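You operate a simulated robot arm through the tools that you are given. There is no shell and no other tool. Be economical: measure what you need, move in short steps, check, and stop when the job is done.

The job below is to be done with a simulated two-armed robot. You get a single attempt, and the scene is never put back.

Task
Hold the funnel, lift the strainer out, rinse it clean under the tap and fit it back.
Fine: shut the white rinse tap; the funnel stays in its stand. What is to be rubbed or washed off counts as gone when no trace of it is left.

It is judged by the outcome, as a careful person would: the job done as asked, and still so three seconds after it is handed in. It fails if anything else is knocked over, pushed out of place, dropped, spilled or broken.

Robot
Two 6-joint arms with two-finger parallel grippers on one trunk, on a base that drives. Base frame: it is fixed to the floor where the robot stands at the start and does not move with it; the origin is under the middle of the robot, x ahead of it, y to its left, z up; the surface under the hand at the start is at about z = 90. Units: cm, degrees, N and s.
The left shoulder is at the start at [28, 18.5, 118], the right one opposite. With the tool pointing down near the work surface each hand reaches from about 54 to 94 cm from the robot's upright axis, wherever it stands, measured 20 degrees to its own side. Places, roughly: white rinse tap [50, -20, 130]. Payload 1.57 kg a hand.
Tool frame (each hand has its own): the origin (TCP) lies between the finger pads and is the grasp point; the fingertips stand 3 cm ahead of it; z points along the fingers, y is the line along which they close. Largest opening 8 cm; finger width 1.7, thickness 1.2; the body of the gripper, 4 by 8.2 cm, starts 8 cm behind the TCP.
Orientation is told as [roll, pitch, yaw] about the base's x, y, z axes, in that order, counted from this pose: with the fingers straight down and closing along the base's y, the tool's x points along the base's -x, its y along +y and its z along -z.

Tools
- The arms move only by the tool apply_moves. It takes "left_commands", "right_commands" or both (then of equal length, played together; a hand with none holds still); each is a list of rows, each a list of 7 numbers: the shift along the base's x, y, z in cm, then the turn, a rotation vector about the base's x, y, z in degrees, then the gripper command, from -1 (fully open) to 1 (shut), values between in proportion. In form: [[x, y, z, ax, ay, az, hand], ...]. A call has 1 to 12 rows; each row shifts and turns the commanded pose from where the row before left it. Rows are played at 5 a second. More than 5 cm and 8.6 degrees between two rows, or a gripper value outside its range, and nothing of the call is played. Where a pose cannot be reached the arm comes as near as it can. A force on the tool above 40 N (or 10 N above the force at the start of the call, whichever is more), or a blocked arm, ends the call early, and 0.2 s more pass. Each finger travels about 15.3 cm/s and halts on what it meets, pressing with about 26 N; the grip force reading is that of the motor and also rises with nothing between the fingers. The clock runs only during rows and for 0.2 s after the last one: add rows that do not move to give the fingers time. The reply holds the time, the measured pose of the TCP, the force on the tool along the base axes, the opening and the grip force, in the units named above and with some noise, with the torque about the TCP (base axes, N m) and any sound that the robot's microphone picked up, and new pictures: "pictures" is both (left out), scene, wrist or none (wrist: the cameras of the hands that moved).
- Cameras (640 x 400 px; columns grow to the right, rows downward): "scene" is now at [24.46, 0.06, 162.99]; the picture's right is [0.02, -1.00, 0.00], its down [-0.64, -0.01, -0.77] and it looks along [0.77, 0.01, -0.64] (base axes); focal length 214 px, centre (320, 200). "left" rides on the left gripper at [7.2, 0.7, -12.2] in its tool frame; the picture's right is [-0.09, 1.00, 0.00], its down [-0.84, -0.08, -0.54] and it looks along [-0.54, -0.05, 0.84] (tool axes); focal length 238 px, centre (320, 200). "right" rides on the right gripper at [7.2, -0.7, -12.2] in its tool frame; the picture's right is [0.09, 1.00, 0.00], its down [-0.84, 0.08, -0.54] and it looks along [-0.54, 0.05, 0.84] (tool axes); focal length 238 px, centre (320, 200). There is no depth. A picture from a camera that has moved, and an enlarged one, comes with that camera's place and axes in the base frame and with its lens.
- move_column(by): slides the trunk up (or, below 0, down) by that many cm; the arms and the scene camera ride with it, the base frame stays. It gives what a move gives, with no picture.
- steer(legs): drives the robot by 1 to 6 legs, each [ahead, turn to the left] in cm and degrees, along the robot's own axes; the way and the turn of a leg run together, so that a leg with both is an arc; at most 150 cm and 180 degrees a leg. The arms and the cameras ride along, it lands a little off, and it stops where it bumps. It gives what a move gives, and a new picture of the scene camera.
- head_to(pan, tilt): turns the head with the scene camera to pan (to the left, within 86 degrees either way) and tilt (down, from -29 to 69), counted from straight ahead of the robot. It gives what a move gives, and a new picture of the scene camera.
- close_up(camera, box): a new picture of the part [left, top, right, bottom] of that camera's present view, enlarged. It takes no simulated time.
- sign_off(): hands the job in; it is judged then, once.

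Go step by step. Nothing tells you exact positions but the pictures and the camera data: compare them with the known pose of the tool, close in by small moves and look again before you grip or let go. The budget is 120 turns and 260 pictures, counting those below and the enlarged ones. Unless the task says otherwise, let go and move clear before handing in, and close with one line.

The tools are called by a JSON object that holds its "op" and its "data". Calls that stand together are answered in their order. apply_moves: Moves the arms, as the interface text tells. Its arguments: {"type":"object","properties":{"left_commands":{"type":"array","items":{"type":"array","items":{"type":"number"}}},"right_commands":{"type":"array","items":{"type":"array","items":{"type":"number"}}},"pictures":{"type":"string","enum":["both","scene","wrist","none"]}},"required":[]} The other tools are called the same way: move_column (by) slides the trunk up or down; steer (legs) drives the base; head_to (pan, tilt) turns the head that bears the scene camera; close_up (camera, box) takes an enlarged picture of a part of a camera's view; sign_off () hands the job in.

At the start:

```text
time_s: 0.0
left_tcp_pos: [52.12, 31.49, 141.73]
left_ee_rot: [0.1, 0.0, -0.1]
left_force: [-0.1, -0.7, 0.4]
left_moment: [0.03, -0.01, -0.04]
left_gripper_width: 8.0
left_finger_force: 0.0
right_tcp_pos: [59.68, -12.48, 152.18]
right_ee_rot: [0.1, 0.0, 0.0]
right_force: [0.3, 0.0, -0.2]
right_moment: [0.01, 0.0, 0.0]
right_gripper_width: 7.97
right_finger_force: 0.0
trunk travel left (down, up): [-87.5, 11.5]
robot x, y, heading: [-0.08, -0.39, 0.0]
head pan, tilt: [1.0, 39.6]
```

scene: 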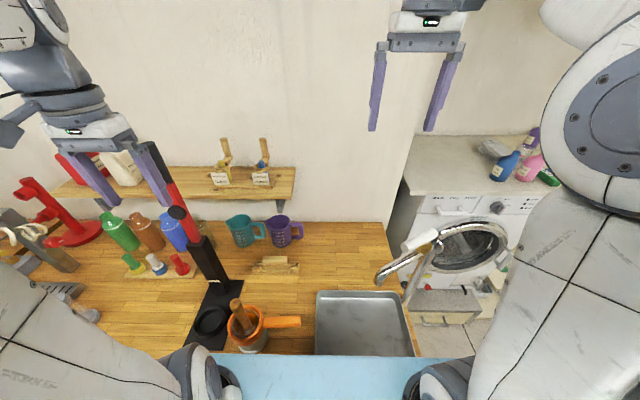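
right: 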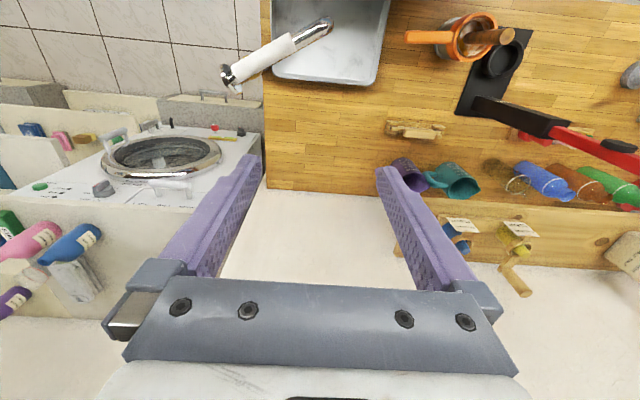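
left: 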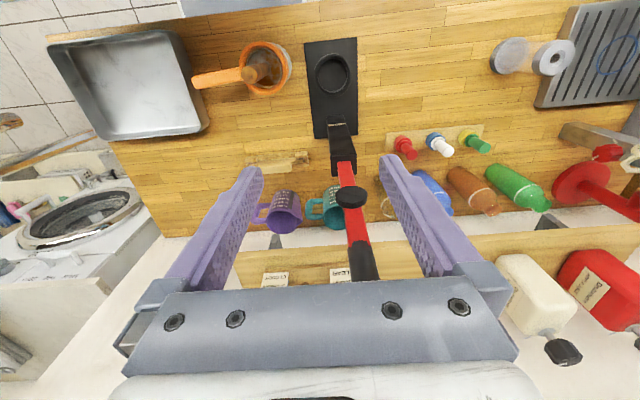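

I see an orange funnel (with an orange handle) in a stand near the sink, with a wooden-coloured knob in it, and a tap with a white lever or hose at the sink. I'll look closer first.

{"op": "close_up", "data": {"camera": "scene", "box": [180, 270, 320, 360]}}

{"op": "close_up", "data": {"camera": "left", "box": [180, 20, 380, 145]}}

{"op": "close_up", "data": {"camera": "right", "box": [200, 0, 540, 130]}}

{"op": "close_up", "data": {"camera": "scene", "box": [310, 220, 470, 360]}}

```text
4.44 times, centred on (250, 315) of scene
camera zoom: at [24.46, 0.06, 162.99], right [0.02, -1.0, 0.0], down [-0.64, -0.01, -0.77], along [0.77, 0.01, -0.64], focal length 953 px, centre (631, -311)
```

zoom: 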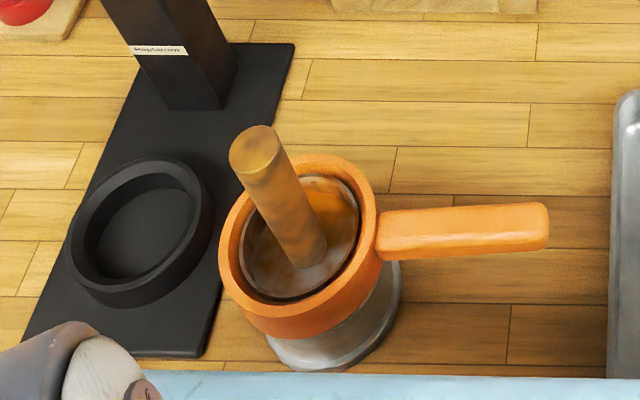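

```text
3.20 times, centred on (280, 82) of left
camera zoom: at [44.87, 32.06, 153.92], right [0.09, 1.0, 0.0], down [0.84, -0.08, 0.54], along [0.54, -0.05, -0.84], focal length 763 px, centre (448, 576)
```

zoom: 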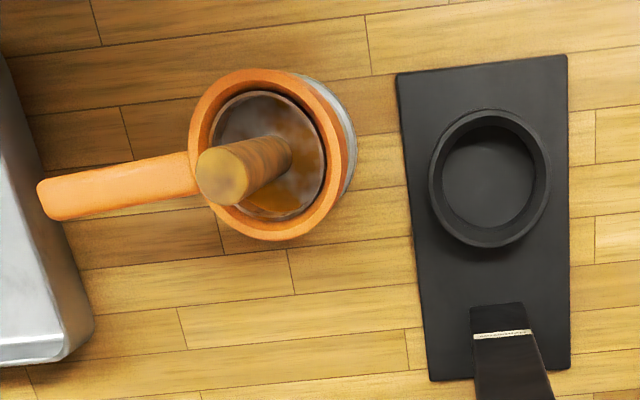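

```text
1.88 times, centred on (370, 65) of right
camera zoom: at [52.43, -13.12, 164.4], right [-0.09, 1.0, 0.0], down [0.84, 0.08, 0.54], along [0.54, 0.05, -0.84], focal length 449 px, centre (226, 454)
```

zoom: 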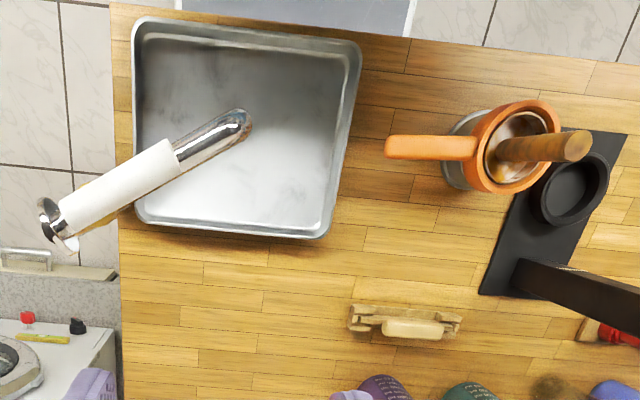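

```text
2.86 times, centred on (390, 290) of scene
camera zoom: at [24.46, 0.06, 162.99], right [0.02, -1.0, 0.0], down [-0.64, -0.01, -0.77], along [0.77, 0.01, -0.64], focal length 613 px, centre (120, -57)
```

zoom: 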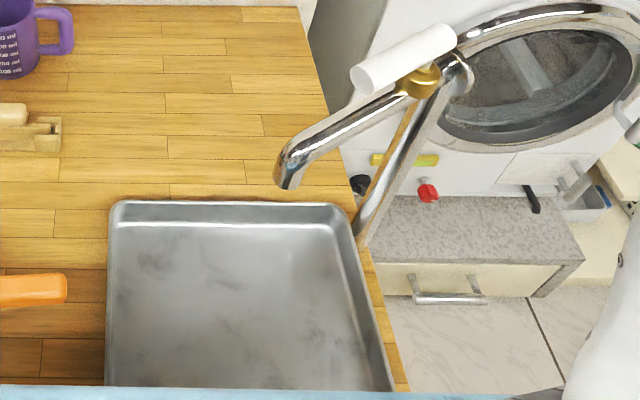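

The funnel's ring is at about (47.6, 20.7, 99) with its handle toward -y. The strainer's knob top is near (47.8, 20.5, 111) and the spout mouth near (49, -12, 120). That is close for the arms, so I back up a little.

{"op": "steer", "data": {"legs": [[-15, 0]]}}

{"op": "head_to", "data": {"pan": 0, "tilt": 38}}

```text
time_s: 1.4
left_tcp_pos: [37.15, 31.5, 141.7]
left_ee_rot: [0.0, 0.0, 0.1]
left_force: [0.1, -0.1, 0.8]
left_moment: [-0.02, 0.0, -0.01]
left_gripper_width: 8.0
left_finger_force: 0.1
right_tcp_pos: [44.53, -12.19, 152.34]
right_ee_rot: [0.1, 0.0, 0.2]
right_force: [-0.6, 0.1, -0.3]
right_moment: [0.01, -0.01, 0.0]
right_gripper_width: 7.99
right_finger_force: 0.1
trunk travel left (down, up): [-87.5, 11.5]
robot x, y, heading: [-15.15, 0.14, 0.3]
head pan, tilt: [1.0, 39.6]
camera scene: at [9.44, 0.11, 163.0], right [0.02, -1.0, 0.0], down [-0.64, -0.01, -0.77], along [0.77, 0.02, -0.64], focal length 214 px, centre (320, 200)
```

scene: 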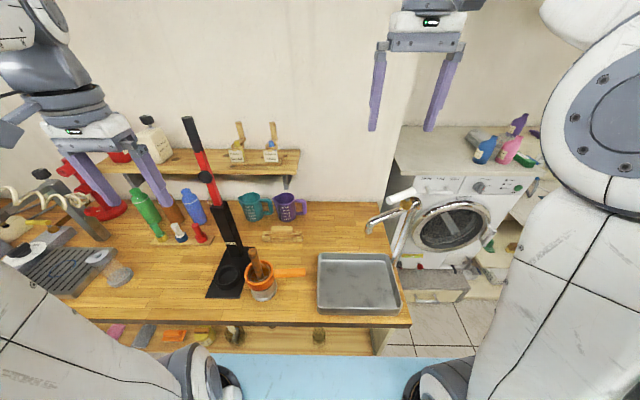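

```text
time_s: 2.0
left_tcp_pos: [37.06, 31.57, 141.85]
left_ee_rot: [0.0, -0.2, 0.2]
left_force: [0.0, 0.0, 0.3]
left_moment: [0.0, 0.0, 0.01]
left_gripper_width: 7.99
left_finger_force: 0.1
right_tcp_pos: [44.61, -12.25, 152.26]
right_ee_rot: [0.1, 0.0, 0.2]
right_force: [-1.1, -0.4, -0.3]
right_moment: [-0.04, 0.0, 0.02]
right_gripper_width: 8.0
right_finger_force: 0.1
trunk travel left (down, up): [-87.5, 11.5]
robot x, y, heading: [-14.88, -0.2, 0.2]
head pan, tilt: [0.0, 38.0]
camera scene: at [9.53, -0.03, 163.23], right [0.0, -1.0, 0.0], down [-0.62, 0.0, -0.79], along [0.79, 0.0, -0.62], focal length 214 px, centre (320, 200)
```

scene: 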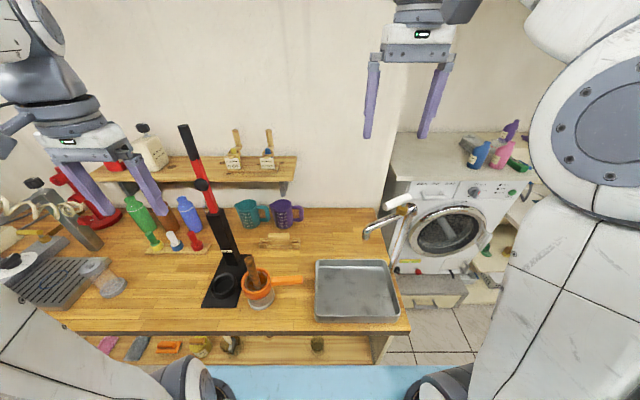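

The view is better from here. I take enlarged views of the funnel and the tap.

{"op": "close_up", "data": {"camera": "scene", "box": [190, 240, 320, 321]}}

{"op": "close_up", "data": {"camera": "scene", "box": [300, 185, 430, 330]}}

{"op": "close_up", "data": {"camera": "right", "box": [160, 0, 480, 200]}}

```text
4.92 times, centred on (255, 280) of scene
camera zoom: at [9.53, -0.03, 163.23], right [0.0, -1.0, 0.0], down [-0.62, 0.0, -0.79], along [0.79, 0.0, -0.62], focal length 1056 px, centre (640, -196)
```

zoom: 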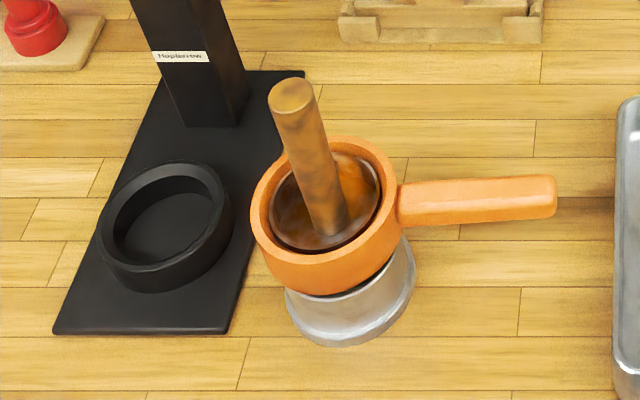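

```text
2.76 times, centred on (365, 258) of scene
camera zoom: at [9.53, -0.03, 163.23], right [0.0, -1.0, 0.0], down [-0.62, 0.0, -0.79], along [0.79, 0.0, -0.62], focal length 592 px, centre (196, 41)
```

zoom: 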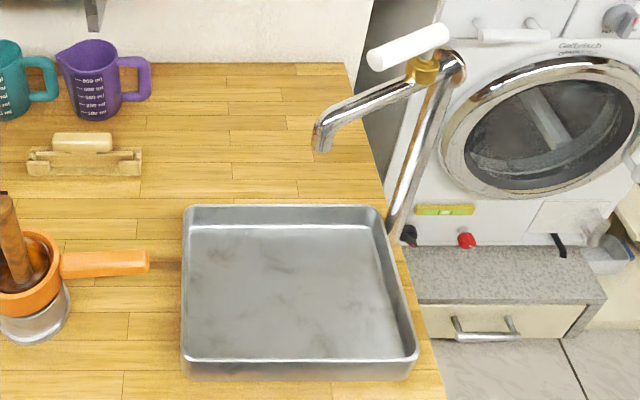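

```text
2.00 times, centred on (320, 100) of right
camera zoom: at [37.43, -12.98, 164.41], right [-0.1, 1.0, 0.0], down [0.84, 0.08, 0.54], along [0.54, 0.05, -0.84], focal length 477 px, centre (320, 400)
```

zoom: 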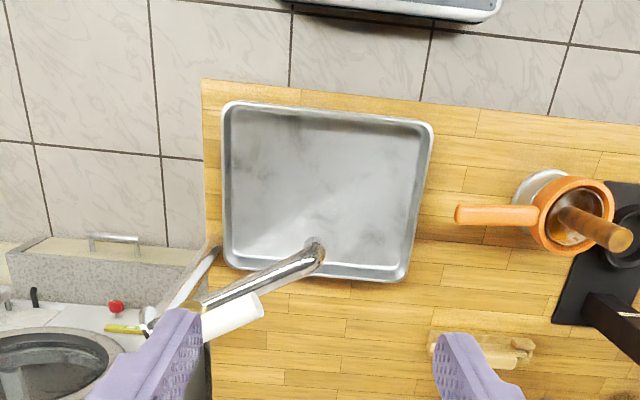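

The funnel handle runs along -y at about (47.3, 10, 100), and the tap's white lever lies above the spout at z≈128. I turn both hands so they close along x: the right above the funnel handle, the left near the strainer's knob.

{"op": "apply_moves", "data": {"left_commands": [[0.97, 0.2, -1.5, 0, 0, 8.2, -1], [0.97, 0.2, -1.5, 0, 0, 8.2, -1], [0.97, 0.2, -1.5, 0, 0, 8.2, -1], [0.97, 0.2, -1.5, 0, 0, 8.2, -1], [0.97, 0.2, -1.5, 0, 0, 8.2, -1], [0.97, 0.2, -1.5, 0, 0, 8.2, -1], [0.97, 0.2, -1.5, 0, 0, 8.2, -1], [0.97, 0.2, -1.5, 0, 0, 8.2, -1], [0.97, 0.2, -1.5, 0, 0, 8.2, -1], [0.97, 0.2, -1.5, 0, 0, 8.2, -1], [0.97, 0.2, -1.5, 0, 0, 8, -1]], "right_commands": [[0.24, 2, -3.2, 0, 0, 8.2, -1], [0.24, 2, -3.2, 0, 0, 8.2, -1], [0.24, 2, -3.2, 0, 0, 8.2, -1], [0.24, 2, -3.2, 0, 0, 8.2, -1], [0.24, 2, -3.2, 0, 0, 8.2, -1], [0.24, 2, -3.2, 0, 0, 8.2, -1], [0.24, 2, -3.2, 0, 0, 8.2, -1], [0.24, 2, -3.2, 0, 0, 8.2, -1], [0.24, 2, -3.2, 0, 0, 8.2, -1], [0.24, 2, -3.2, 0, 0, 8.2, -1], [0.24, 1, -3.2, 0, 0, 8, -1]]}}

```text
time_s: 4.4
left_tcp_pos: [47.76, 33.74, 125.23]
left_ee_rot: [0.1, -0.1, 90.3]
left_force: [0.0, 0.0, -1.2]
left_moment: [0.01, -0.01, -0.02]
left_gripper_width: 8.01
left_finger_force: 0.0
right_tcp_pos: [47.13, 8.58, 117.1]
right_ee_rot: [0.0, 0.0, 90.3]
right_force: [-0.4, -0.3, 0.9]
right_moment: [-0.02, 0.02, 0.01]
right_gripper_width: 8.01
right_finger_force: 0.1
trunk travel left (down, up): [-87.5, 11.5]
robot x, y, heading: [-15.15, -0.19, 0.1]
head pan, tilt: [0.0, 38.0]
camera scene: at [9.53, -0.02, 163.23], right [0.0, -1.0, 0.0], down [-0.62, 0.0, -0.79], along [0.79, 0.0, -0.62], focal length 214 px, centre (320, 200)
camera right: at [47.85, 1.35, 129.22], right [-1.0, -0.1, 0.0], down [-0.08, 0.84, 0.54], along [-0.05, 0.54, -0.84], focal length 238 px, centre (320, 200)
camera left: at [46.98, 26.6, 137.41], right [-1.0, 0.09, 0.0], down [0.07, 0.84, 0.54], along [0.05, 0.54, -0.84], focal length 238 px, centre (320, 200)
```

scene: 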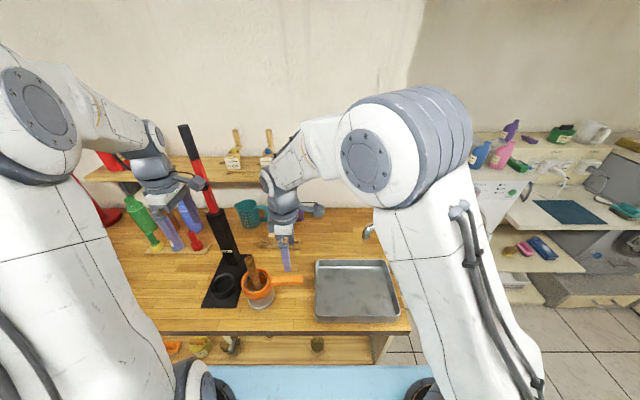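
right: 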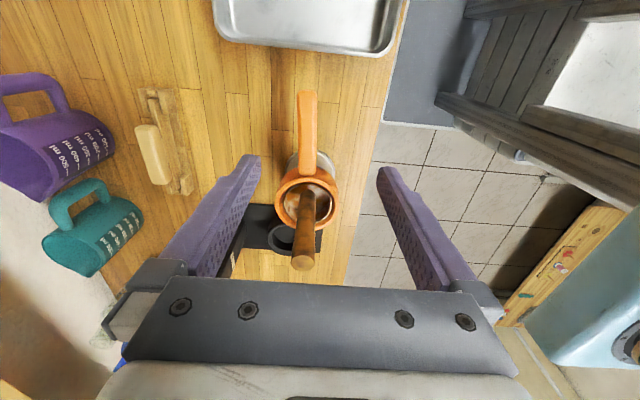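
left: 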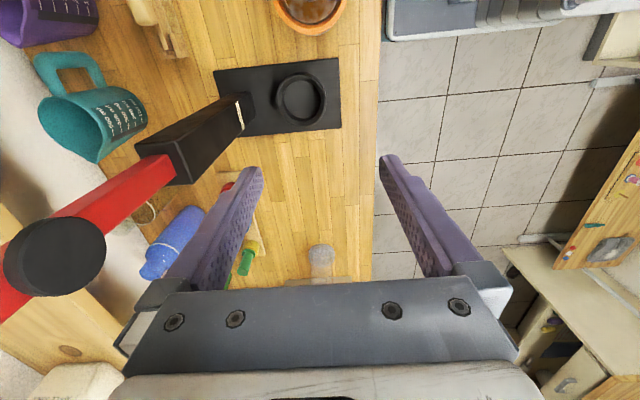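

The right hand is over the handle, which I now put at x≈48.6. I lower it around the handle, open, and tilt the left hand.

{"op": "apply_moves", "data": {"left_commands": [[0, 0, -0.5, -7.5, 0, 0, -1], [0, 0, -0.5, -7.5, 0, 0, -1], [0, 0, -0.5, -7.5, 0, 0, -1], [0, 0, -0.5, -7.5, 0, 0, -1], [0, 0, -0.5, -7.5, 0, 0, -1], [0, 0, -0.5, -7.5, 0, 0, -1]], "right_commands": [[0.5, 0, -2.5, 0, 0, 0, -1], [0.5, 0, -2.5, 0, 0, 0, -1], [0.4, 0, -2.5, 0, 0, 0, -1], [0, 0, -2.5, 0, 0, 0, -1], [0, 0, -2.5, 0, 0, 0, -1], [0, 0, -1.5, 0, 0, 0, -1]]}}

{"op": "close_up", "data": {"camera": "scene", "box": [120, 170, 340, 308]}}

```text
time_s: 5.8
left_tcp_pos: [47.82, 33.7, 122.24]
left_ee_rot: [0.1, 45.1, 90.2]
left_force: [-0.6, -1.0, 0.8]
left_moment: [0.0, 0.01, -0.02]
left_gripper_width: 8.02
left_finger_force: 0.1
right_tcp_pos: [48.63, 8.71, 102.97]
right_ee_rot: [0.0, 0.0, 90.1]
right_force: [0.7, -1.3, -0.1]
right_moment: [-0.03, -0.01, -0.02]
right_gripper_width: 8.01
right_finger_force: 0.2
trunk travel left (down, up): [-87.5, 11.5]
robot x, y, heading: [-15.24, -0.14, 0.1]
head pan, tilt: [0.0, 38.0]
camera scene: at [9.53, -0.02, 163.23], right [0.0, -1.0, 0.0], down [-0.62, 0.0, -0.79], along [0.79, 0.0, -0.62], focal length 214 px, centre (320, 200)
camera right: at [49.26, 1.48, 115.21], right [-1.0, -0.1, 0.0], down [-0.08, 0.84, 0.54], along [-0.05, 0.54, -0.84], focal length 238 px, centre (320, 200)
camera left: at [46.99, 37.28, 135.96], right [-1.0, 0.06, -0.06], down [0.08, 0.97, -0.21], along [0.05, -0.21, -0.98], focal length 238 px, centre (320, 200)
```

scene: 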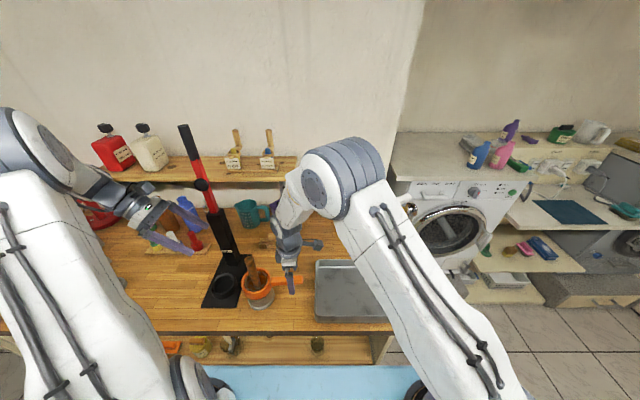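
right: 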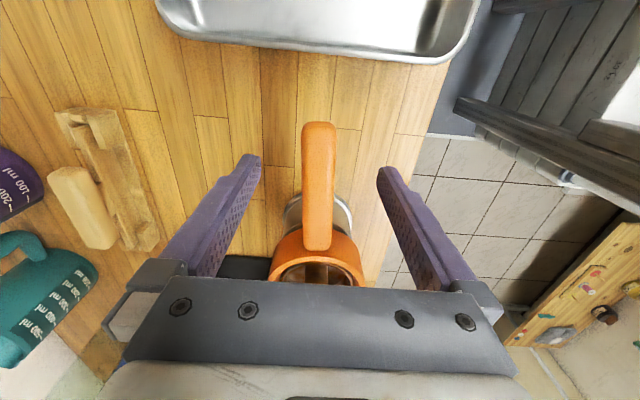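
left: 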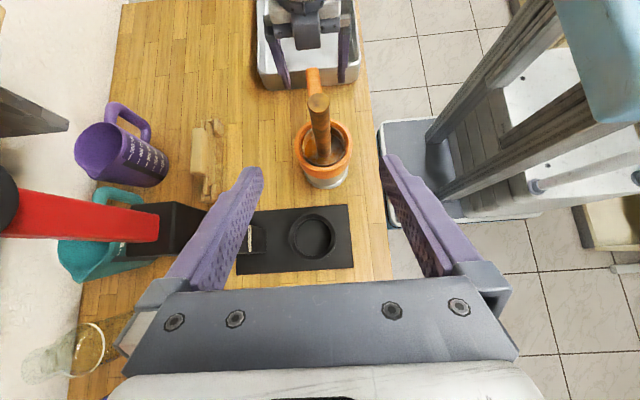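

```text
2.90 times, centred on (230, 239) of scene
camera zoom: at [9.53, -0.02, 163.23], right [0.0, -1.0, 0.0], down [-0.62, 0.0, -0.79], along [0.79, 0.0, -0.62], focal length 622 px, centre (581, 87)
```

zoom: 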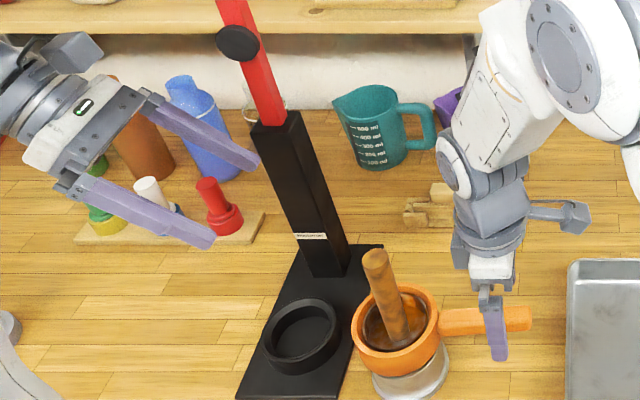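

The right hand is centred over the handle; I lower 2.5 cm and close gently.

{"op": "apply_moves", "data": {"right_commands": [[0, 0, -1.3, 0, 0, 0, -1], [0, 0, -1.2, 0, 0, 0, -1], [0, 0, 0, 0, 0, 0, -0.4], [0, 0, 0, 0, 0, 0, 0], [0, 0, 0, 0, 0, 0, 0.2], [0, 0, 0, 0, 0, 0, 0.4], [0, 0, 0, 0, 0, 0, 0.6], [0, 0, 0, 0, 0, 0, 0.8], [0, 0, 0, 0, 0, 0, 1]]}}

{"op": "close_up", "data": {"camera": "left", "box": [240, 0, 400, 200]}}

```text
time_s: 7.8
left_tcp_pos: [47.7, 33.71, 122.2]
left_ee_rot: [0.2, 45.0, 90.2]
left_force: [0.0, -0.2, 0.0]
left_moment: [-0.01, -0.01, 0.0]
left_gripper_width: 8.0
left_finger_force: 0.1
right_tcp_pos: [48.58, 8.83, 100.67]
right_ee_rot: [0.0, -0.1, 90.2]
right_force: [-2.0, 1.5, -0.2]
right_moment: [0.11, 0.08, 0.33]
right_gripper_width: 2.43
right_finger_force: 25.8
trunk travel left (down, up): [-87.5, 11.5]
robot x, y, heading: [-15.3, -0.17, 0.1]
head pan, tilt: [0.0, 38.0]
camera scene: at [9.52, -0.02, 163.23], right [0.0, -1.0, 0.0], down [-0.62, 0.0, -0.79], along [0.79, 0.0, -0.62], focal length 214 px, centre (320, 200)
camera right: at [49.31, 1.54, 112.69], right [-1.0, -0.1, 0.0], down [-0.08, 0.84, 0.54], along [-0.05, 0.54, -0.84], focal length 238 px, centre (320, 200)
```

scene: 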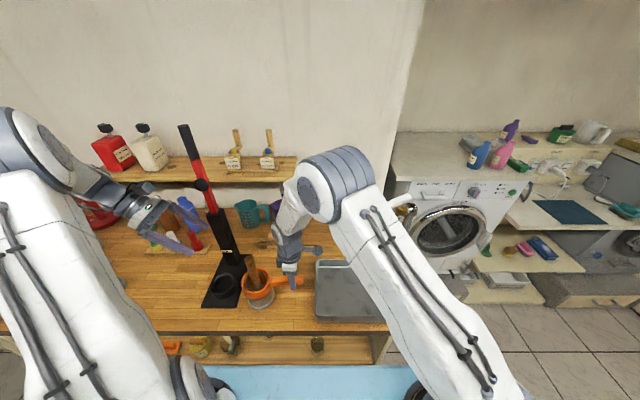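
right: 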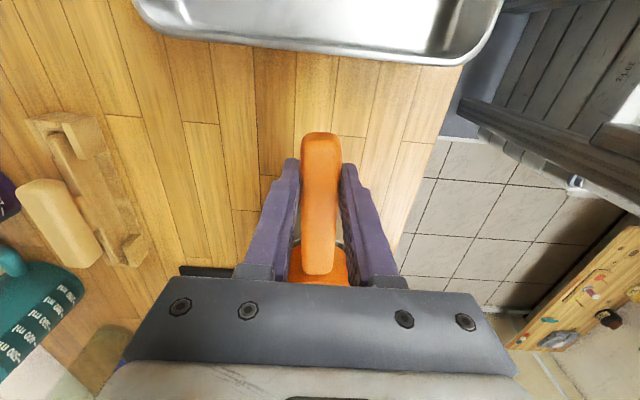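

```text
2.00 times, centred on (320, 100) of left
camera zoom: at [46.98, 37.25, 135.98], right [-1.0, 0.06, -0.06], down [0.08, 0.98, -0.21], along [0.05, -0.21, -0.98], focal length 477 px, centre (320, 400)
```

zoom: 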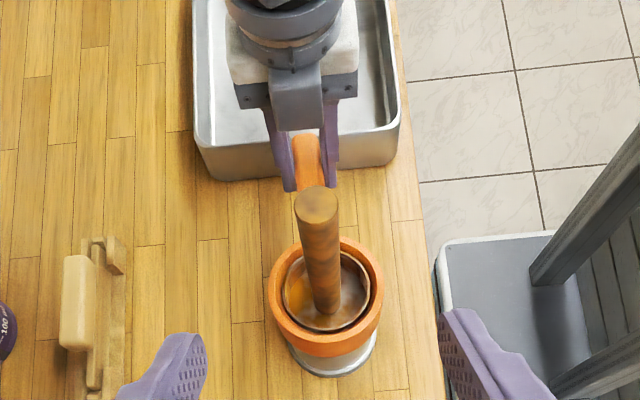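

The funnel handle is held (2.4 cm). The knob stands at about (48, 20.3) with its top at z≈111; I bring the left hand down and in, stopping short to check.

{"op": "apply_moves", "data": {"left_commands": [[0.1, 0, -3, 0, 0, 0, -1], [0.1, 0, -3, 0, 0, 0, -1], [0.1, 0, -4, 0, 0, 0, -1], [0, 0, -4.5, 0, 0, 0, -1], [0, -3, 0, 0, 0, 0, -1], [0, -3, 0, 0, 0, 0, -1], [0, -2.5, 0, 0, 0, 0, -1]]}}

{"op": "close_up", "data": {"camera": "scene", "box": [160, 210, 320, 310]}}

```text
time_s: 9.4
left_tcp_pos: [47.9, 25.12, 107.72]
left_ee_rot: [0.2, 45.0, 90.2]
left_force: [0.2, 0.0, 0.2]
left_moment: [0.01, 0.0, 0.0]
left_gripper_width: 7.98
left_finger_force: 0.0
right_tcp_pos: [48.68, 8.72, 100.56]
right_ee_rot: [0.0, 0.0, 90.2]
right_force: [-2.0, -2.7, 0.6]
right_moment: [0.02, 0.06, 0.34]
right_gripper_width: 2.39
right_finger_force: 26.3
trunk travel left (down, up): [-87.5, 11.5]
robot x, y, heading: [-15.09, -0.16, 0.2]
head pan, tilt: [0.0, 38.0]
camera scene: at [9.51, -0.03, 163.23], right [0.0, -1.0, 0.0], down [-0.62, 0.0, -0.79], along [0.79, 0.0, -0.62], focal length 214 px, centre (320, 200)
camera left: at [47.16, 28.67, 121.53], right [-1.0, 0.06, -0.06], down [0.07, 0.98, -0.21], along [0.05, -0.21, -0.98], focal length 238 px, centre (320, 200)
```

scene: 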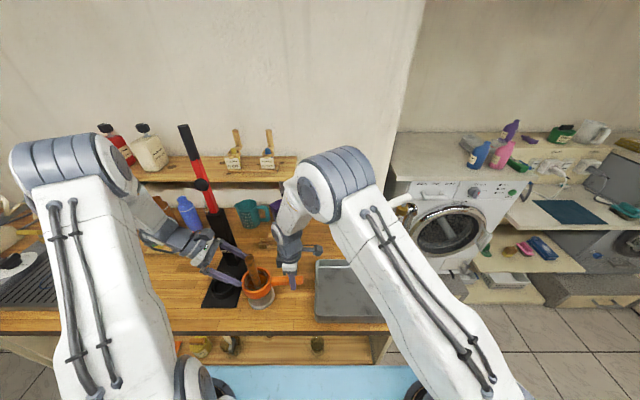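
left: 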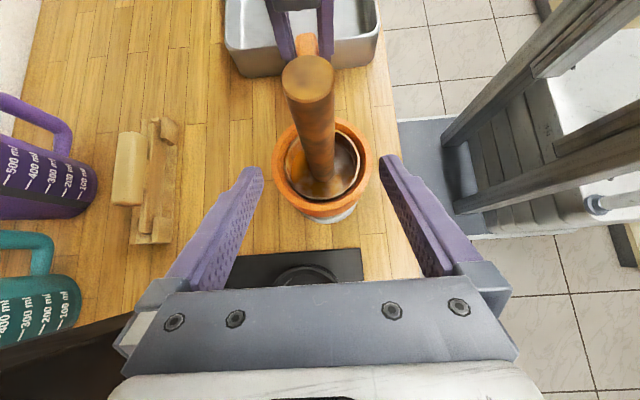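

```text
4.00 times, centred on (240, 260) of scene
camera zoom: at [9.51, -0.03, 163.23], right [0.0, -1.0, 0.0], down [-0.62, 0.0, -0.79], along [0.79, 0.0, -0.62], focal length 858 px, centre (640, -40)
```

zoom: 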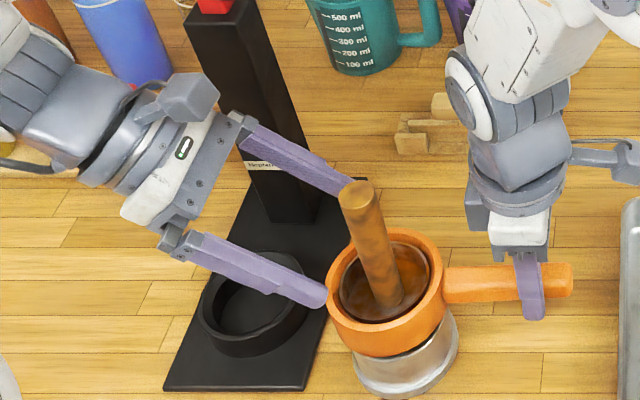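

The knob is centred between the fingers. I move in 4.9 cm and close.

{"op": "apply_moves", "data": {"left_commands": [[0, -2.5, 0, 0, 0, 0, -1], [0, -2.4, 0, 0, 0, 0, -1], [0, 0, 0, 0, 0, 0, -0.4], [0, 0, 0, 0, 0, 0, 0], [0, 0, 0, 0, 0, 0, 0.2], [0, 0, 0, 0, 0, 0, 0.4], [0, 0, 0, 0, 0, 0, 0.7], [0, 0, 0, 0, 0, 0, 1], [0, 0, 0, 0, 0, 0, 1]]}}

{"op": "close_up", "data": {"camera": "scene", "box": [160, 210, 320, 310]}}

```text
time_s: 11.4
left_tcp_pos: [47.98, 20.37, 107.75]
left_ee_rot: [0.2, 45.0, 90.2]
left_force: [0.1, -0.7, -0.5]
left_moment: [-0.01, -0.01, -0.03]
left_gripper_width: 2.41
left_finger_force: 26.3
right_tcp_pos: [48.71, 8.72, 100.67]
right_ee_rot: [-0.1, 0.1, 90.2]
right_force: [-3.9, 0.4, -0.2]
right_moment: [-0.04, 0.07, 0.48]
right_gripper_width: 2.38
right_finger_force: 25.8
trunk travel left (down, up): [-87.5, 11.5]
robot x, y, heading: [-15.03, -0.07, 0.3]
head pan, tilt: [0.0, 38.0]
camera scene: at [9.52, -0.03, 163.23], right [0.0, -1.0, 0.0], down [-0.62, 0.0, -0.79], along [0.79, 0.0, -0.62], focal length 214 px, centre (320, 200)
camera left: at [47.25, 23.85, 121.47], right [-1.0, 0.06, -0.06], down [0.08, 0.98, -0.21], along [0.05, -0.21, -0.98], focal length 238 px, centre (320, 200)
```

scene: 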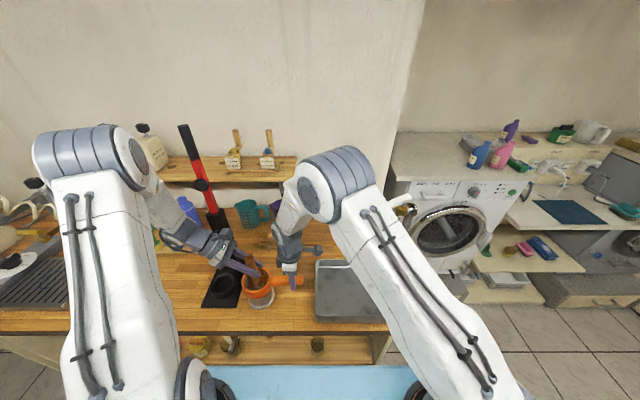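
left: 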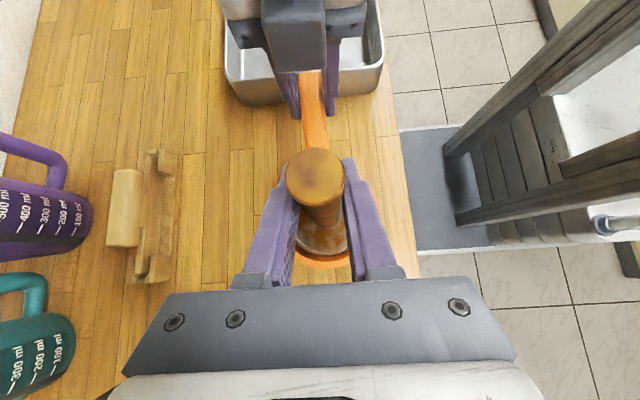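

```text
4.00 times, centred on (240, 260) of scene
camera zoom: at [9.52, -0.03, 163.23], right [0.0, -1.0, 0.0], down [-0.62, 0.0, -0.79], along [0.79, 0.0, -0.62], focal length 858 px, centre (640, -40)
```

zoom: 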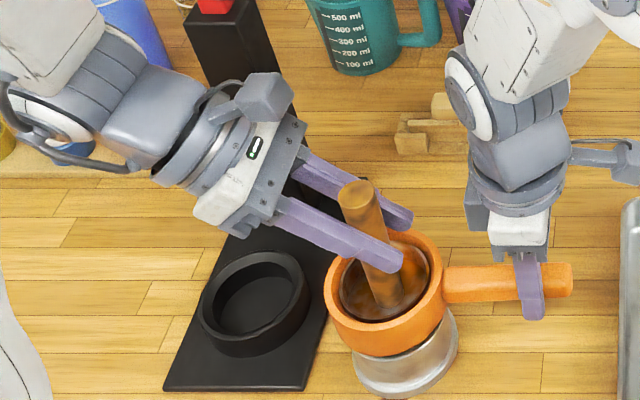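

Both grips are good. I lift the strainer slowly, straight up, with the funnel held.

{"op": "apply_moves", "data": {"left_commands": [[0, 0, 0.5, 0, 0, 0, 1], [0, 0, 1, 0, 0, 0, 1], [0, 0, 1, 0, 0, 0, 1], [0, 0, 1.5, 0, 0, 0, 1], [0, 0, 2, 0, 0, 0, 1], [0, 0, 2, 0, 0, 0, 1], [0, 0, 2, 0, 0, 0, 1], [0, 0, 2, 0, 0, 0, 1], [0, 0, 2, 0, 0, 0, 1]]}}

{"op": "close_up", "data": {"camera": "scene", "box": [160, 190, 320, 310]}}

```text
time_s: 13.4
left_tcp_pos: [48.02, 20.28, 121.86]
left_ee_rot: [0.3, 45.0, 90.1]
left_force: [0.6, -0.9, -1.2]
left_moment: [0.0, 0.03, -0.02]
left_gripper_width: 2.42
left_finger_force: 25.9
right_tcp_pos: [48.63, 8.8, 100.62]
right_ee_rot: [-0.1, 0.0, 90.3]
right_force: [-2.9, -0.2, 1.0]
right_moment: [0.17, 0.16, 0.38]
right_gripper_width: 2.33
right_finger_force: 26.0
trunk travel left (down, up): [-87.5, 11.5]
robot x, y, heading: [-15.12, -0.08, 0.2]
head pan, tilt: [0.0, 38.0]
camera scene: at [9.52, -0.03, 163.23], right [0.0, -1.0, 0.0], down [-0.62, 0.0, -0.79], along [0.79, 0.0, -0.62], focal length 214 px, centre (320, 200)
camera left: at [47.2, 23.76, 135.49], right [-1.0, 0.06, -0.06], down [0.08, 0.98, -0.21], along [0.05, -0.21, -0.98], focal length 238 px, centre (320, 200)
```

scene: 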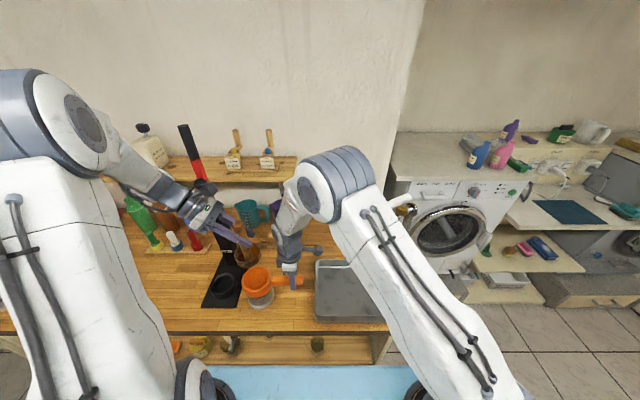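
left: 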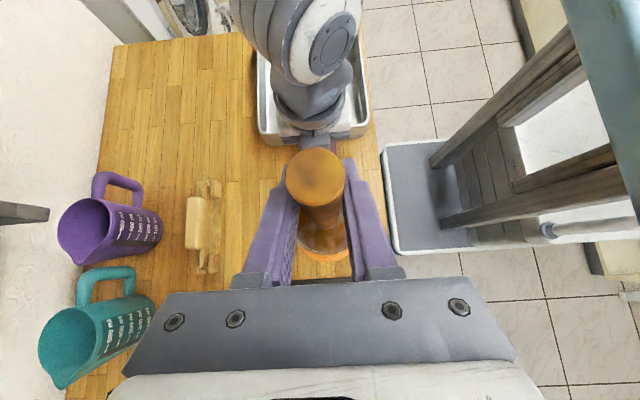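

```text
3.33 times, centred on (240, 250) of scene
camera zoom: at [9.52, -0.03, 163.23], right [0.0, -1.0, 0.0], down [-0.62, 0.0, -0.79], along [0.79, 0.0, -0.62], focal length 715 px, centre (587, 33)
```

zoom: 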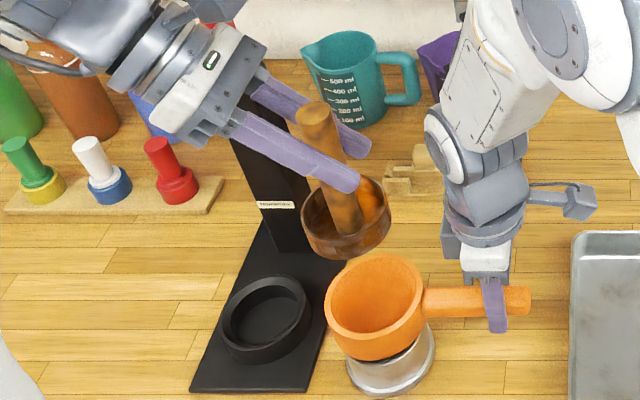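

The strainer is out; it's a cup with brown residue all over it. The left hand holds it still while I let go of the handle with the right and take that hand above the tap to look.

{"op": "apply_moves", "data": {"right_commands": [[0, 0, 0, 0, 0, 0, 0], [0, 0, 0, 0, 0, 0, -1], [0, 0, 3, 0, 0, 0, -1], [0, 0, 5, 0, 0, 0, -1], [0, 0, 5, 0, 0, 0, -1], [0, 0, 5, 0, 0, 0, -1], [0, 0, 5, 0, 0, 0, -1], [0, 0, 5, 0, 0, 0, -1], [0, 0, 5, 0, 0, 0, -1], [0, 0, 5, 0, 0, 0, -1], [0.5, -4.5, 1, 0, 0, 0, -1], [0.5, -4.5, 1, 0, 0, 0, -1]], "pictures": "none"}}

{"op": "apply_moves", "data": {"right_commands": [[0.8, -4.5, 0, 0, 0, 0, -1], [0.8, -4.5, 0, 0, 0, 0, -1], [0.8, -3, 0, 0, 0, 0, -1]]}}

{"op": "close_up", "data": {"camera": "scene", "box": [160, 190, 420, 330]}}

```text
time_s: 16.0
left_tcp_pos: [47.97, 20.17, 121.74]
left_ee_rot: [0.3, 45.0, 90.2]
left_force: [-1.0, -1.1, -0.3]
left_moment: [0.02, -0.01, -0.01]
left_gripper_width: 2.39
left_finger_force: 25.8
right_tcp_pos: [49.66, -0.18, 140.71]
right_ee_rot: [0.1, 0.0, 90.1]
right_force: [-0.2, -0.1, 0.6]
right_moment: [0.0, 0.02, 0.0]
right_gripper_width: 8.0
right_finger_force: 0.0
trunk travel left (down, up): [-87.5, 11.5]
robot x, y, heading: [-14.62, -0.1, 0.2]
head pan, tilt: [0.0, 38.0]
```

```text
time_s: 16.8
left_tcp_pos: [48.1, 20.19, 121.79]
left_ee_rot: [0.2, 44.9, 90.2]
left_force: [0.9, 0.5, -0.4]
left_moment: [0.03, 0.0, 0.0]
left_gripper_width: 2.44
left_finger_force: 26.2
right_tcp_pos: [51.99, -12.29, 140.63]
right_ee_rot: [0.0, 0.0, 90.3]
right_force: [0.8, -0.1, -0.3]
right_moment: [0.0, 0.0, 0.02]
right_gripper_width: 8.03
right_finger_force: 0.0
trunk travel left (down, up): [-87.5, 11.5]
robot x, y, heading: [-14.91, 0.06, 0.3]
head pan, tilt: [0.0, 38.0]
camera scene: at [9.53, -0.03, 163.23], right [0.0, -1.0, 0.0], down [-0.62, 0.0, -0.79], along [0.79, 0.0, -0.62], focal length 214 px, centre (320, 200)
camera right: at [52.71, -19.55, 152.79], right [-1.0, -0.1, 0.0], down [-0.08, 0.84, 0.54], along [-0.05, 0.54, -0.84], focal length 238 px, centre (320, 200)
```

scene: 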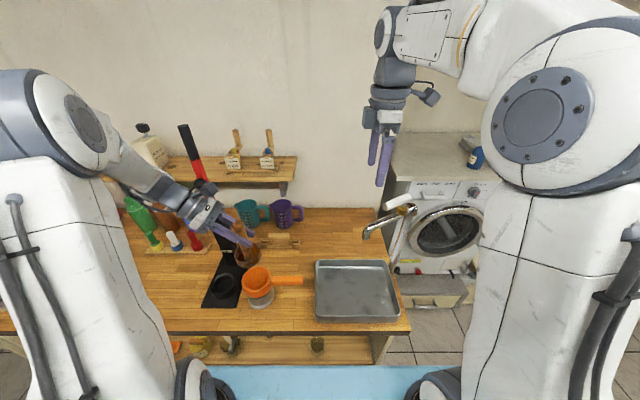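
right: 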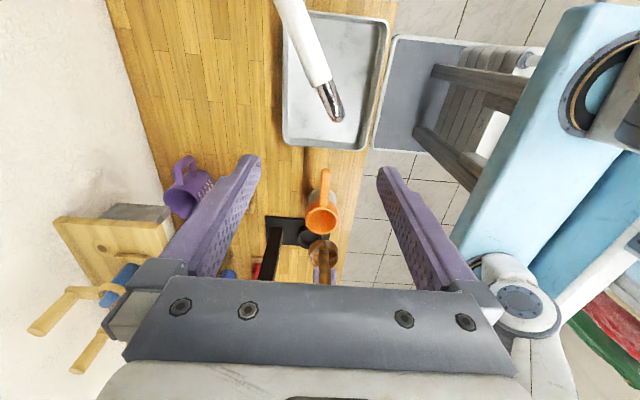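

```text
2.46 times, centred on (290, 260) of scene
camera zoom: at [9.53, -0.03, 163.23], right [0.0, -1.0, 0.0], down [-0.62, 0.0, -0.79], along [0.79, 0.0, -0.62], focal length 528 px, centre (394, 52)
```

zoom: 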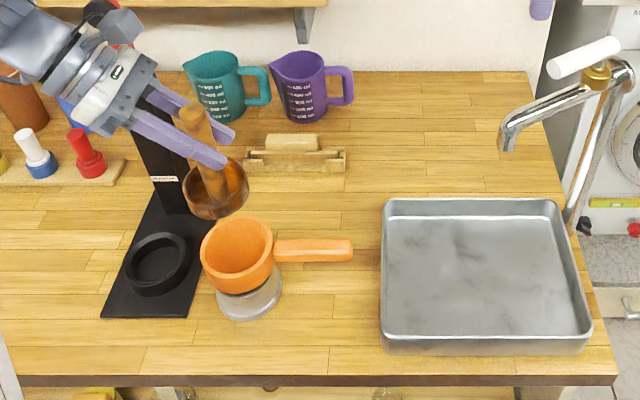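

The tap is clear in the scene view now. I enlarge it to understand the lever.

{"op": "close_up", "data": {"camera": "scene", "box": [355, 190, 425, 250]}}

{"op": "close_up", "data": {"camera": "right", "box": [250, 0, 400, 140]}}

```text
6.67 times, centred on (390, 220) of scene
camera zoom: at [9.53, -0.03, 163.23], right [0.0, -1.0, 0.0], down [-0.62, 0.0, -0.79], along [0.79, 0.0, -0.62], focal length 1430 px, centre (-147, 67)
```

zoom: 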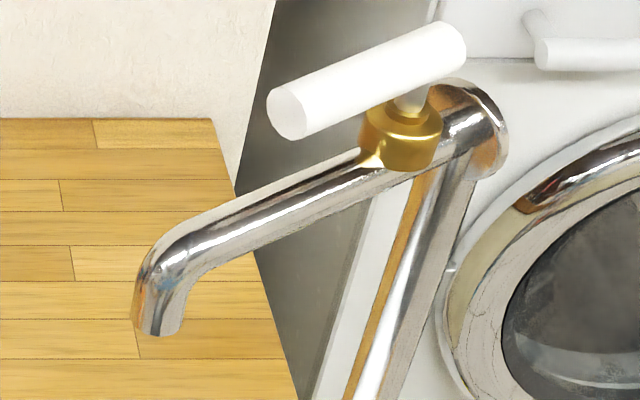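

```text
2.86 times, centred on (325, 70) of right
camera zoom: at [52.71, -19.55, 152.79], right [-1.0, -0.1, 0.0], down [-0.08, 0.84, 0.54], along [-0.05, 0.54, -0.84], focal length 681 px, centre (306, 571)
```

zoom: 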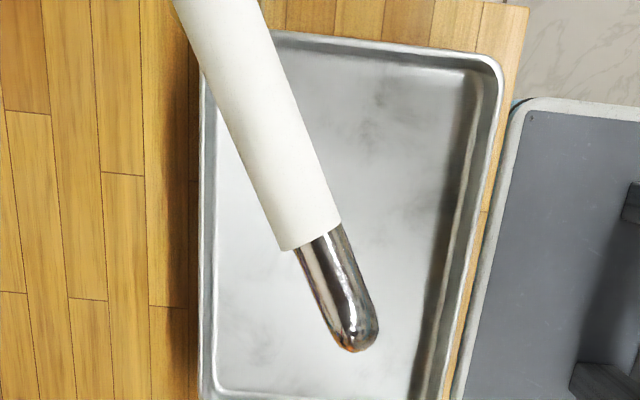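

The lever sits on a stem and most likely swivels about it, with the stem near (55, -22). First I bring the strainer over the sink beside the spout mouth; the right hand turns and straddles the lever later.

{"op": "apply_moves", "data": {"left_commands": [[0.2, -4.4, 0, 0, 0, 0, 1], [0.2, -4.4, 0, 0, 0, 0, 1], [0.3, -4.4, 0, 0, 0, 0, 1], [0.3, -4.4, 0, 0, 0, 0, 1], [0.3, -4.4, -1, 0, 0, 0, 1], [0.2, -3.2, -2, 0, 0, 0, 1], [0, 0, -3, 0, 0, 0, 1], [0, 0, -2, 0, 0, 0, 1]]}}

{"op": "close_up", "data": {"camera": "scene", "box": [270, 170, 430, 330]}}

```text
time_s: 18.6
left_tcp_pos: [49.5, -4.98, 113.86]
left_ee_rot: [0.2, 45.0, 90.1]
left_force: [-0.3, -0.6, -0.7]
left_moment: [0.06, -0.01, -0.03]
left_gripper_width: 2.39
left_finger_force: 25.9
right_tcp_pos: [51.98, -12.25, 140.64]
right_ee_rot: [-0.1, 0.0, 90.2]
right_force: [-0.3, -0.3, 0.6]
right_moment: [0.0, 0.02, 0.02]
right_gripper_width: 8.02
right_finger_force: 0.1
trunk travel left (down, up): [-87.5, 11.5]
robot x, y, heading: [-15.11, -0.08, 0.2]
head pan, tilt: [0.0, 38.0]
camera scene: at [9.54, -0.03, 163.23], right [0.0, -1.0, 0.0], down [-0.62, 0.0, -0.79], along [0.79, 0.0, -0.62], focal length 214 px, centre (320, 200)
camera left: at [48.73, -1.38, 127.63], right [-1.0, 0.06, -0.06], down [0.08, 0.98, -0.21], along [0.05, -0.21, -0.98], focal length 238 px, centre (320, 200)
```

scene: 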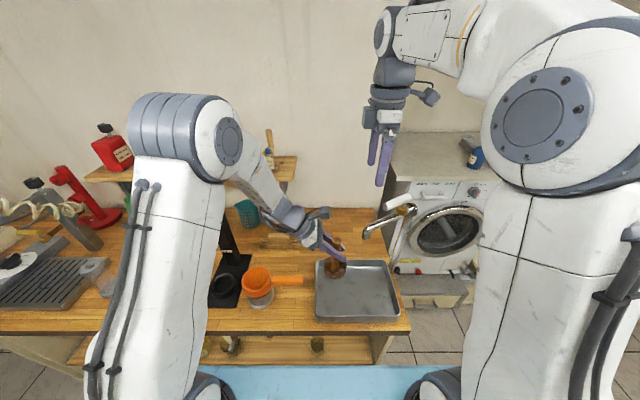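
left: 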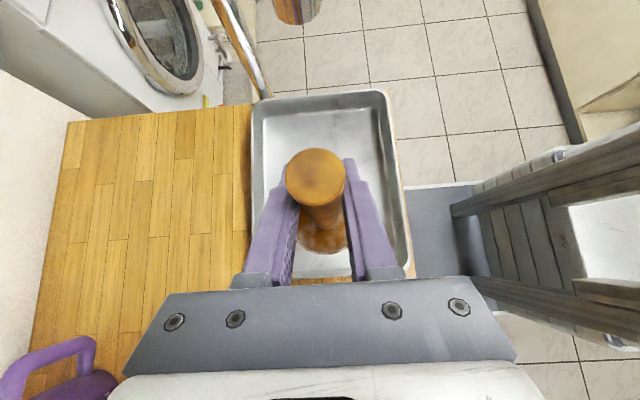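

```text
2.50 times, centred on (350, 250) of scene
camera zoom: at [9.54, -0.03, 163.23], right [0.0, -1.0, 0.0], down [-0.62, 0.0, -0.79], along [0.79, 0.0, -0.62], focal length 536 px, centre (245, 75)
```

zoom: 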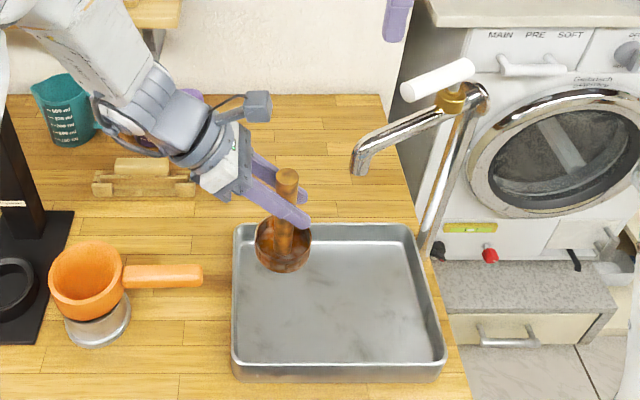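

The strainer hangs over the tray beside the spout. Now I turn the right hand to straddle the lever.

{"op": "apply_moves", "data": {"right_commands": [[0.3, -1.6, -1, 0, 0, 6.75, -0.2], [0.3, -1.6, -1, 0, 0, 6.75, -0.2], [0.3, -1.6, -1, 0, 0, 6.75, -0.2], [0.3, -1.6, -1, 0, 0, 6.75, -0.2]]}}

{"op": "close_up", "data": {"camera": "scene", "box": [330, 120, 450, 270]}}

```text
time_s: 19.6
left_tcp_pos: [49.5, -4.87, 113.94]
left_ee_rot: [0.2, 45.0, 90.3]
left_force: [0.6, 0.3, -0.3]
left_moment: [0.02, 0.0, 0.0]
left_gripper_width: 2.43
left_finger_force: 25.8
right_tcp_pos: [53.28, -18.71, 136.46]
right_ee_rot: [-0.1, -0.1, 117.3]
right_force: [0.6, 0.1, 0.2]
right_moment: [0.01, -0.02, 0.01]
right_gripper_width: 4.77
right_finger_force: 0.1
trunk travel left (down, up): [-87.5, 11.5]
robot x, y, heading: [-15.17, 0.02, 0.1]
head pan, tilt: [0.0, 38.0]
camera scene: at [9.53, -0.04, 163.23], right [0.0, -1.0, 0.0], down [-0.62, 0.0, -0.79], along [0.79, 0.0, -0.62], focal length 214 px, centre (320, 200)
camera right: at [57.18, -24.88, 148.62], right [-0.84, -0.54, 0.0], down [-0.45, 0.71, 0.54], along [-0.29, 0.46, -0.84], focal length 238 px, centre (320, 200)
```

scene: 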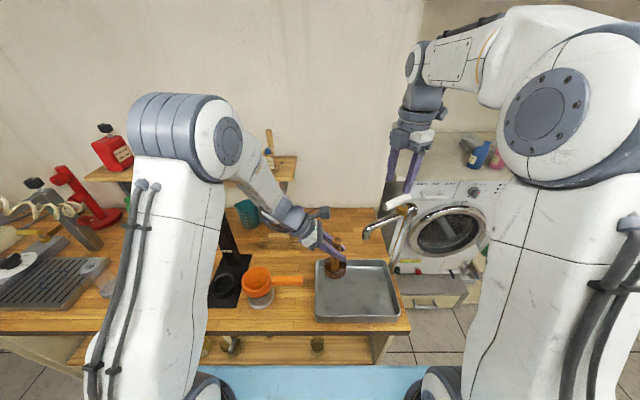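
right: 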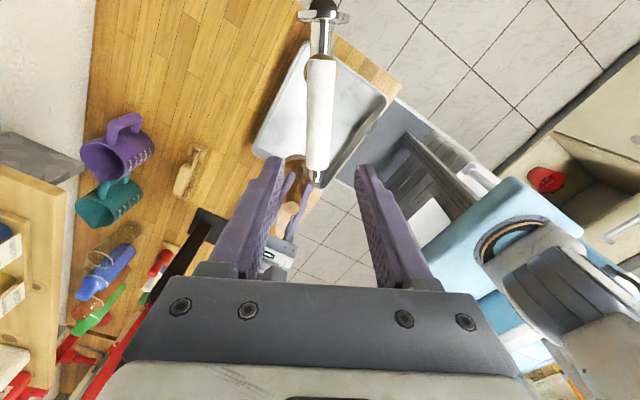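

```text
2.67 times, centred on (390, 195) of scene
camera zoom: at [9.53, -0.04, 163.23], right [0.0, -1.0, 0.0], down [-0.62, 0.0, -0.79], along [0.79, 0.0, -0.62], focal length 572 px, centre (133, 213)
```

zoom: 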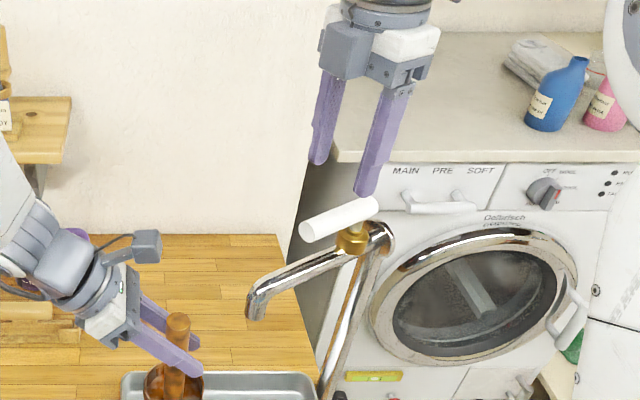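

The lever lies centred between the fingers. I lower the hand so the fingers straddle it.

{"op": "apply_moves", "data": {"right_commands": [[0.1, 0, -3, 0, 0, 0, -0.2], [0.1, 0, -3, 0, 0, 0, -0.2], [0, 0, -1.3, 0, 0, 0, -0.2]]}}

{"op": "close_up", "data": {"camera": "scene", "box": [345, 150, 445, 250]}}

```text
time_s: 20.4
left_tcp_pos: [49.5, -4.9, 113.93]
left_ee_rot: [0.1, 45.0, 90.3]
left_force: [0.3, 0.1, -0.4]
left_moment: [-0.02, 0.01, 0.0]
left_gripper_width: 2.41
left_finger_force: 26.2
right_tcp_pos: [53.39, -18.59, 129.24]
right_ee_rot: [0.0, 0.0, 117.3]
right_force: [-0.4, -0.1, 0.3]
right_moment: [-0.02, 0.01, -0.01]
right_gripper_width: 4.8
right_finger_force: 0.0
trunk travel left (down, up): [-87.5, 11.5]
robot x, y, heading: [-15.09, 0.16, 0.2]
head pan, tilt: [0.0, 38.0]
camera scene: at [9.54, -0.04, 163.23], right [0.0, -1.0, 0.0], down [-0.62, 0.0, -0.79], along [0.79, 0.0, -0.62], focal length 214 px, centre (320, 200)
camera right: at [57.27, -24.86, 141.31], right [-0.84, -0.54, 0.0], down [-0.45, 0.71, 0.54], along [-0.29, 0.46, -0.84], focal length 238 px, centre (320, 200)
```

scene: 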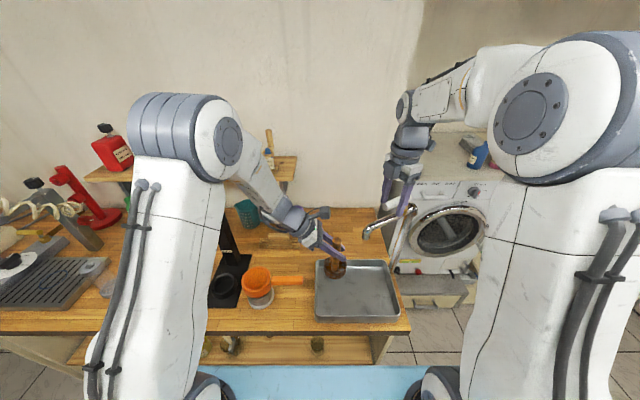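
right: 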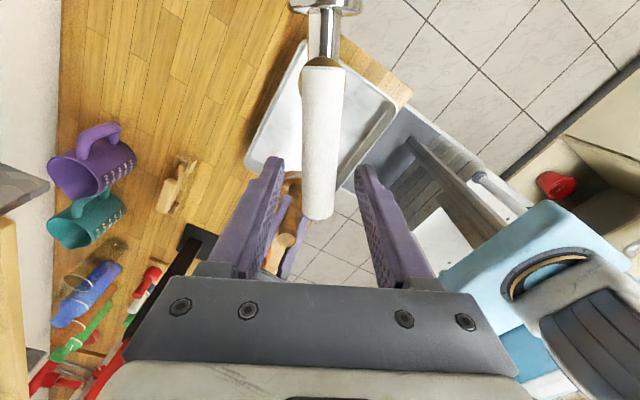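

```text
4.00 times, centred on (395, 200) of scene
camera zoom: at [9.54, -0.04, 163.23], right [0.0, -1.0, 0.0], down [-0.62, 0.0, -0.79], along [0.79, 0.0, -0.62], focal length 858 px, centre (20, 200)
```

zoom: 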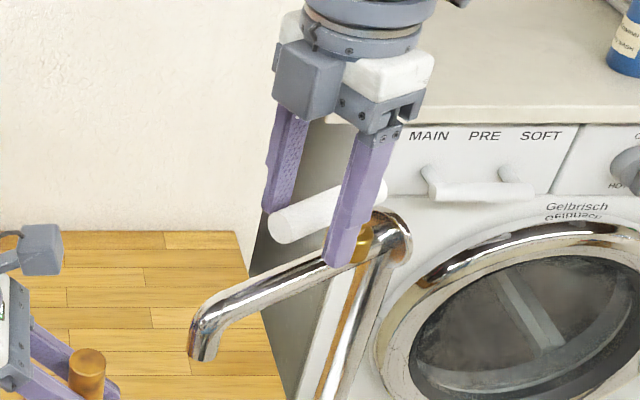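

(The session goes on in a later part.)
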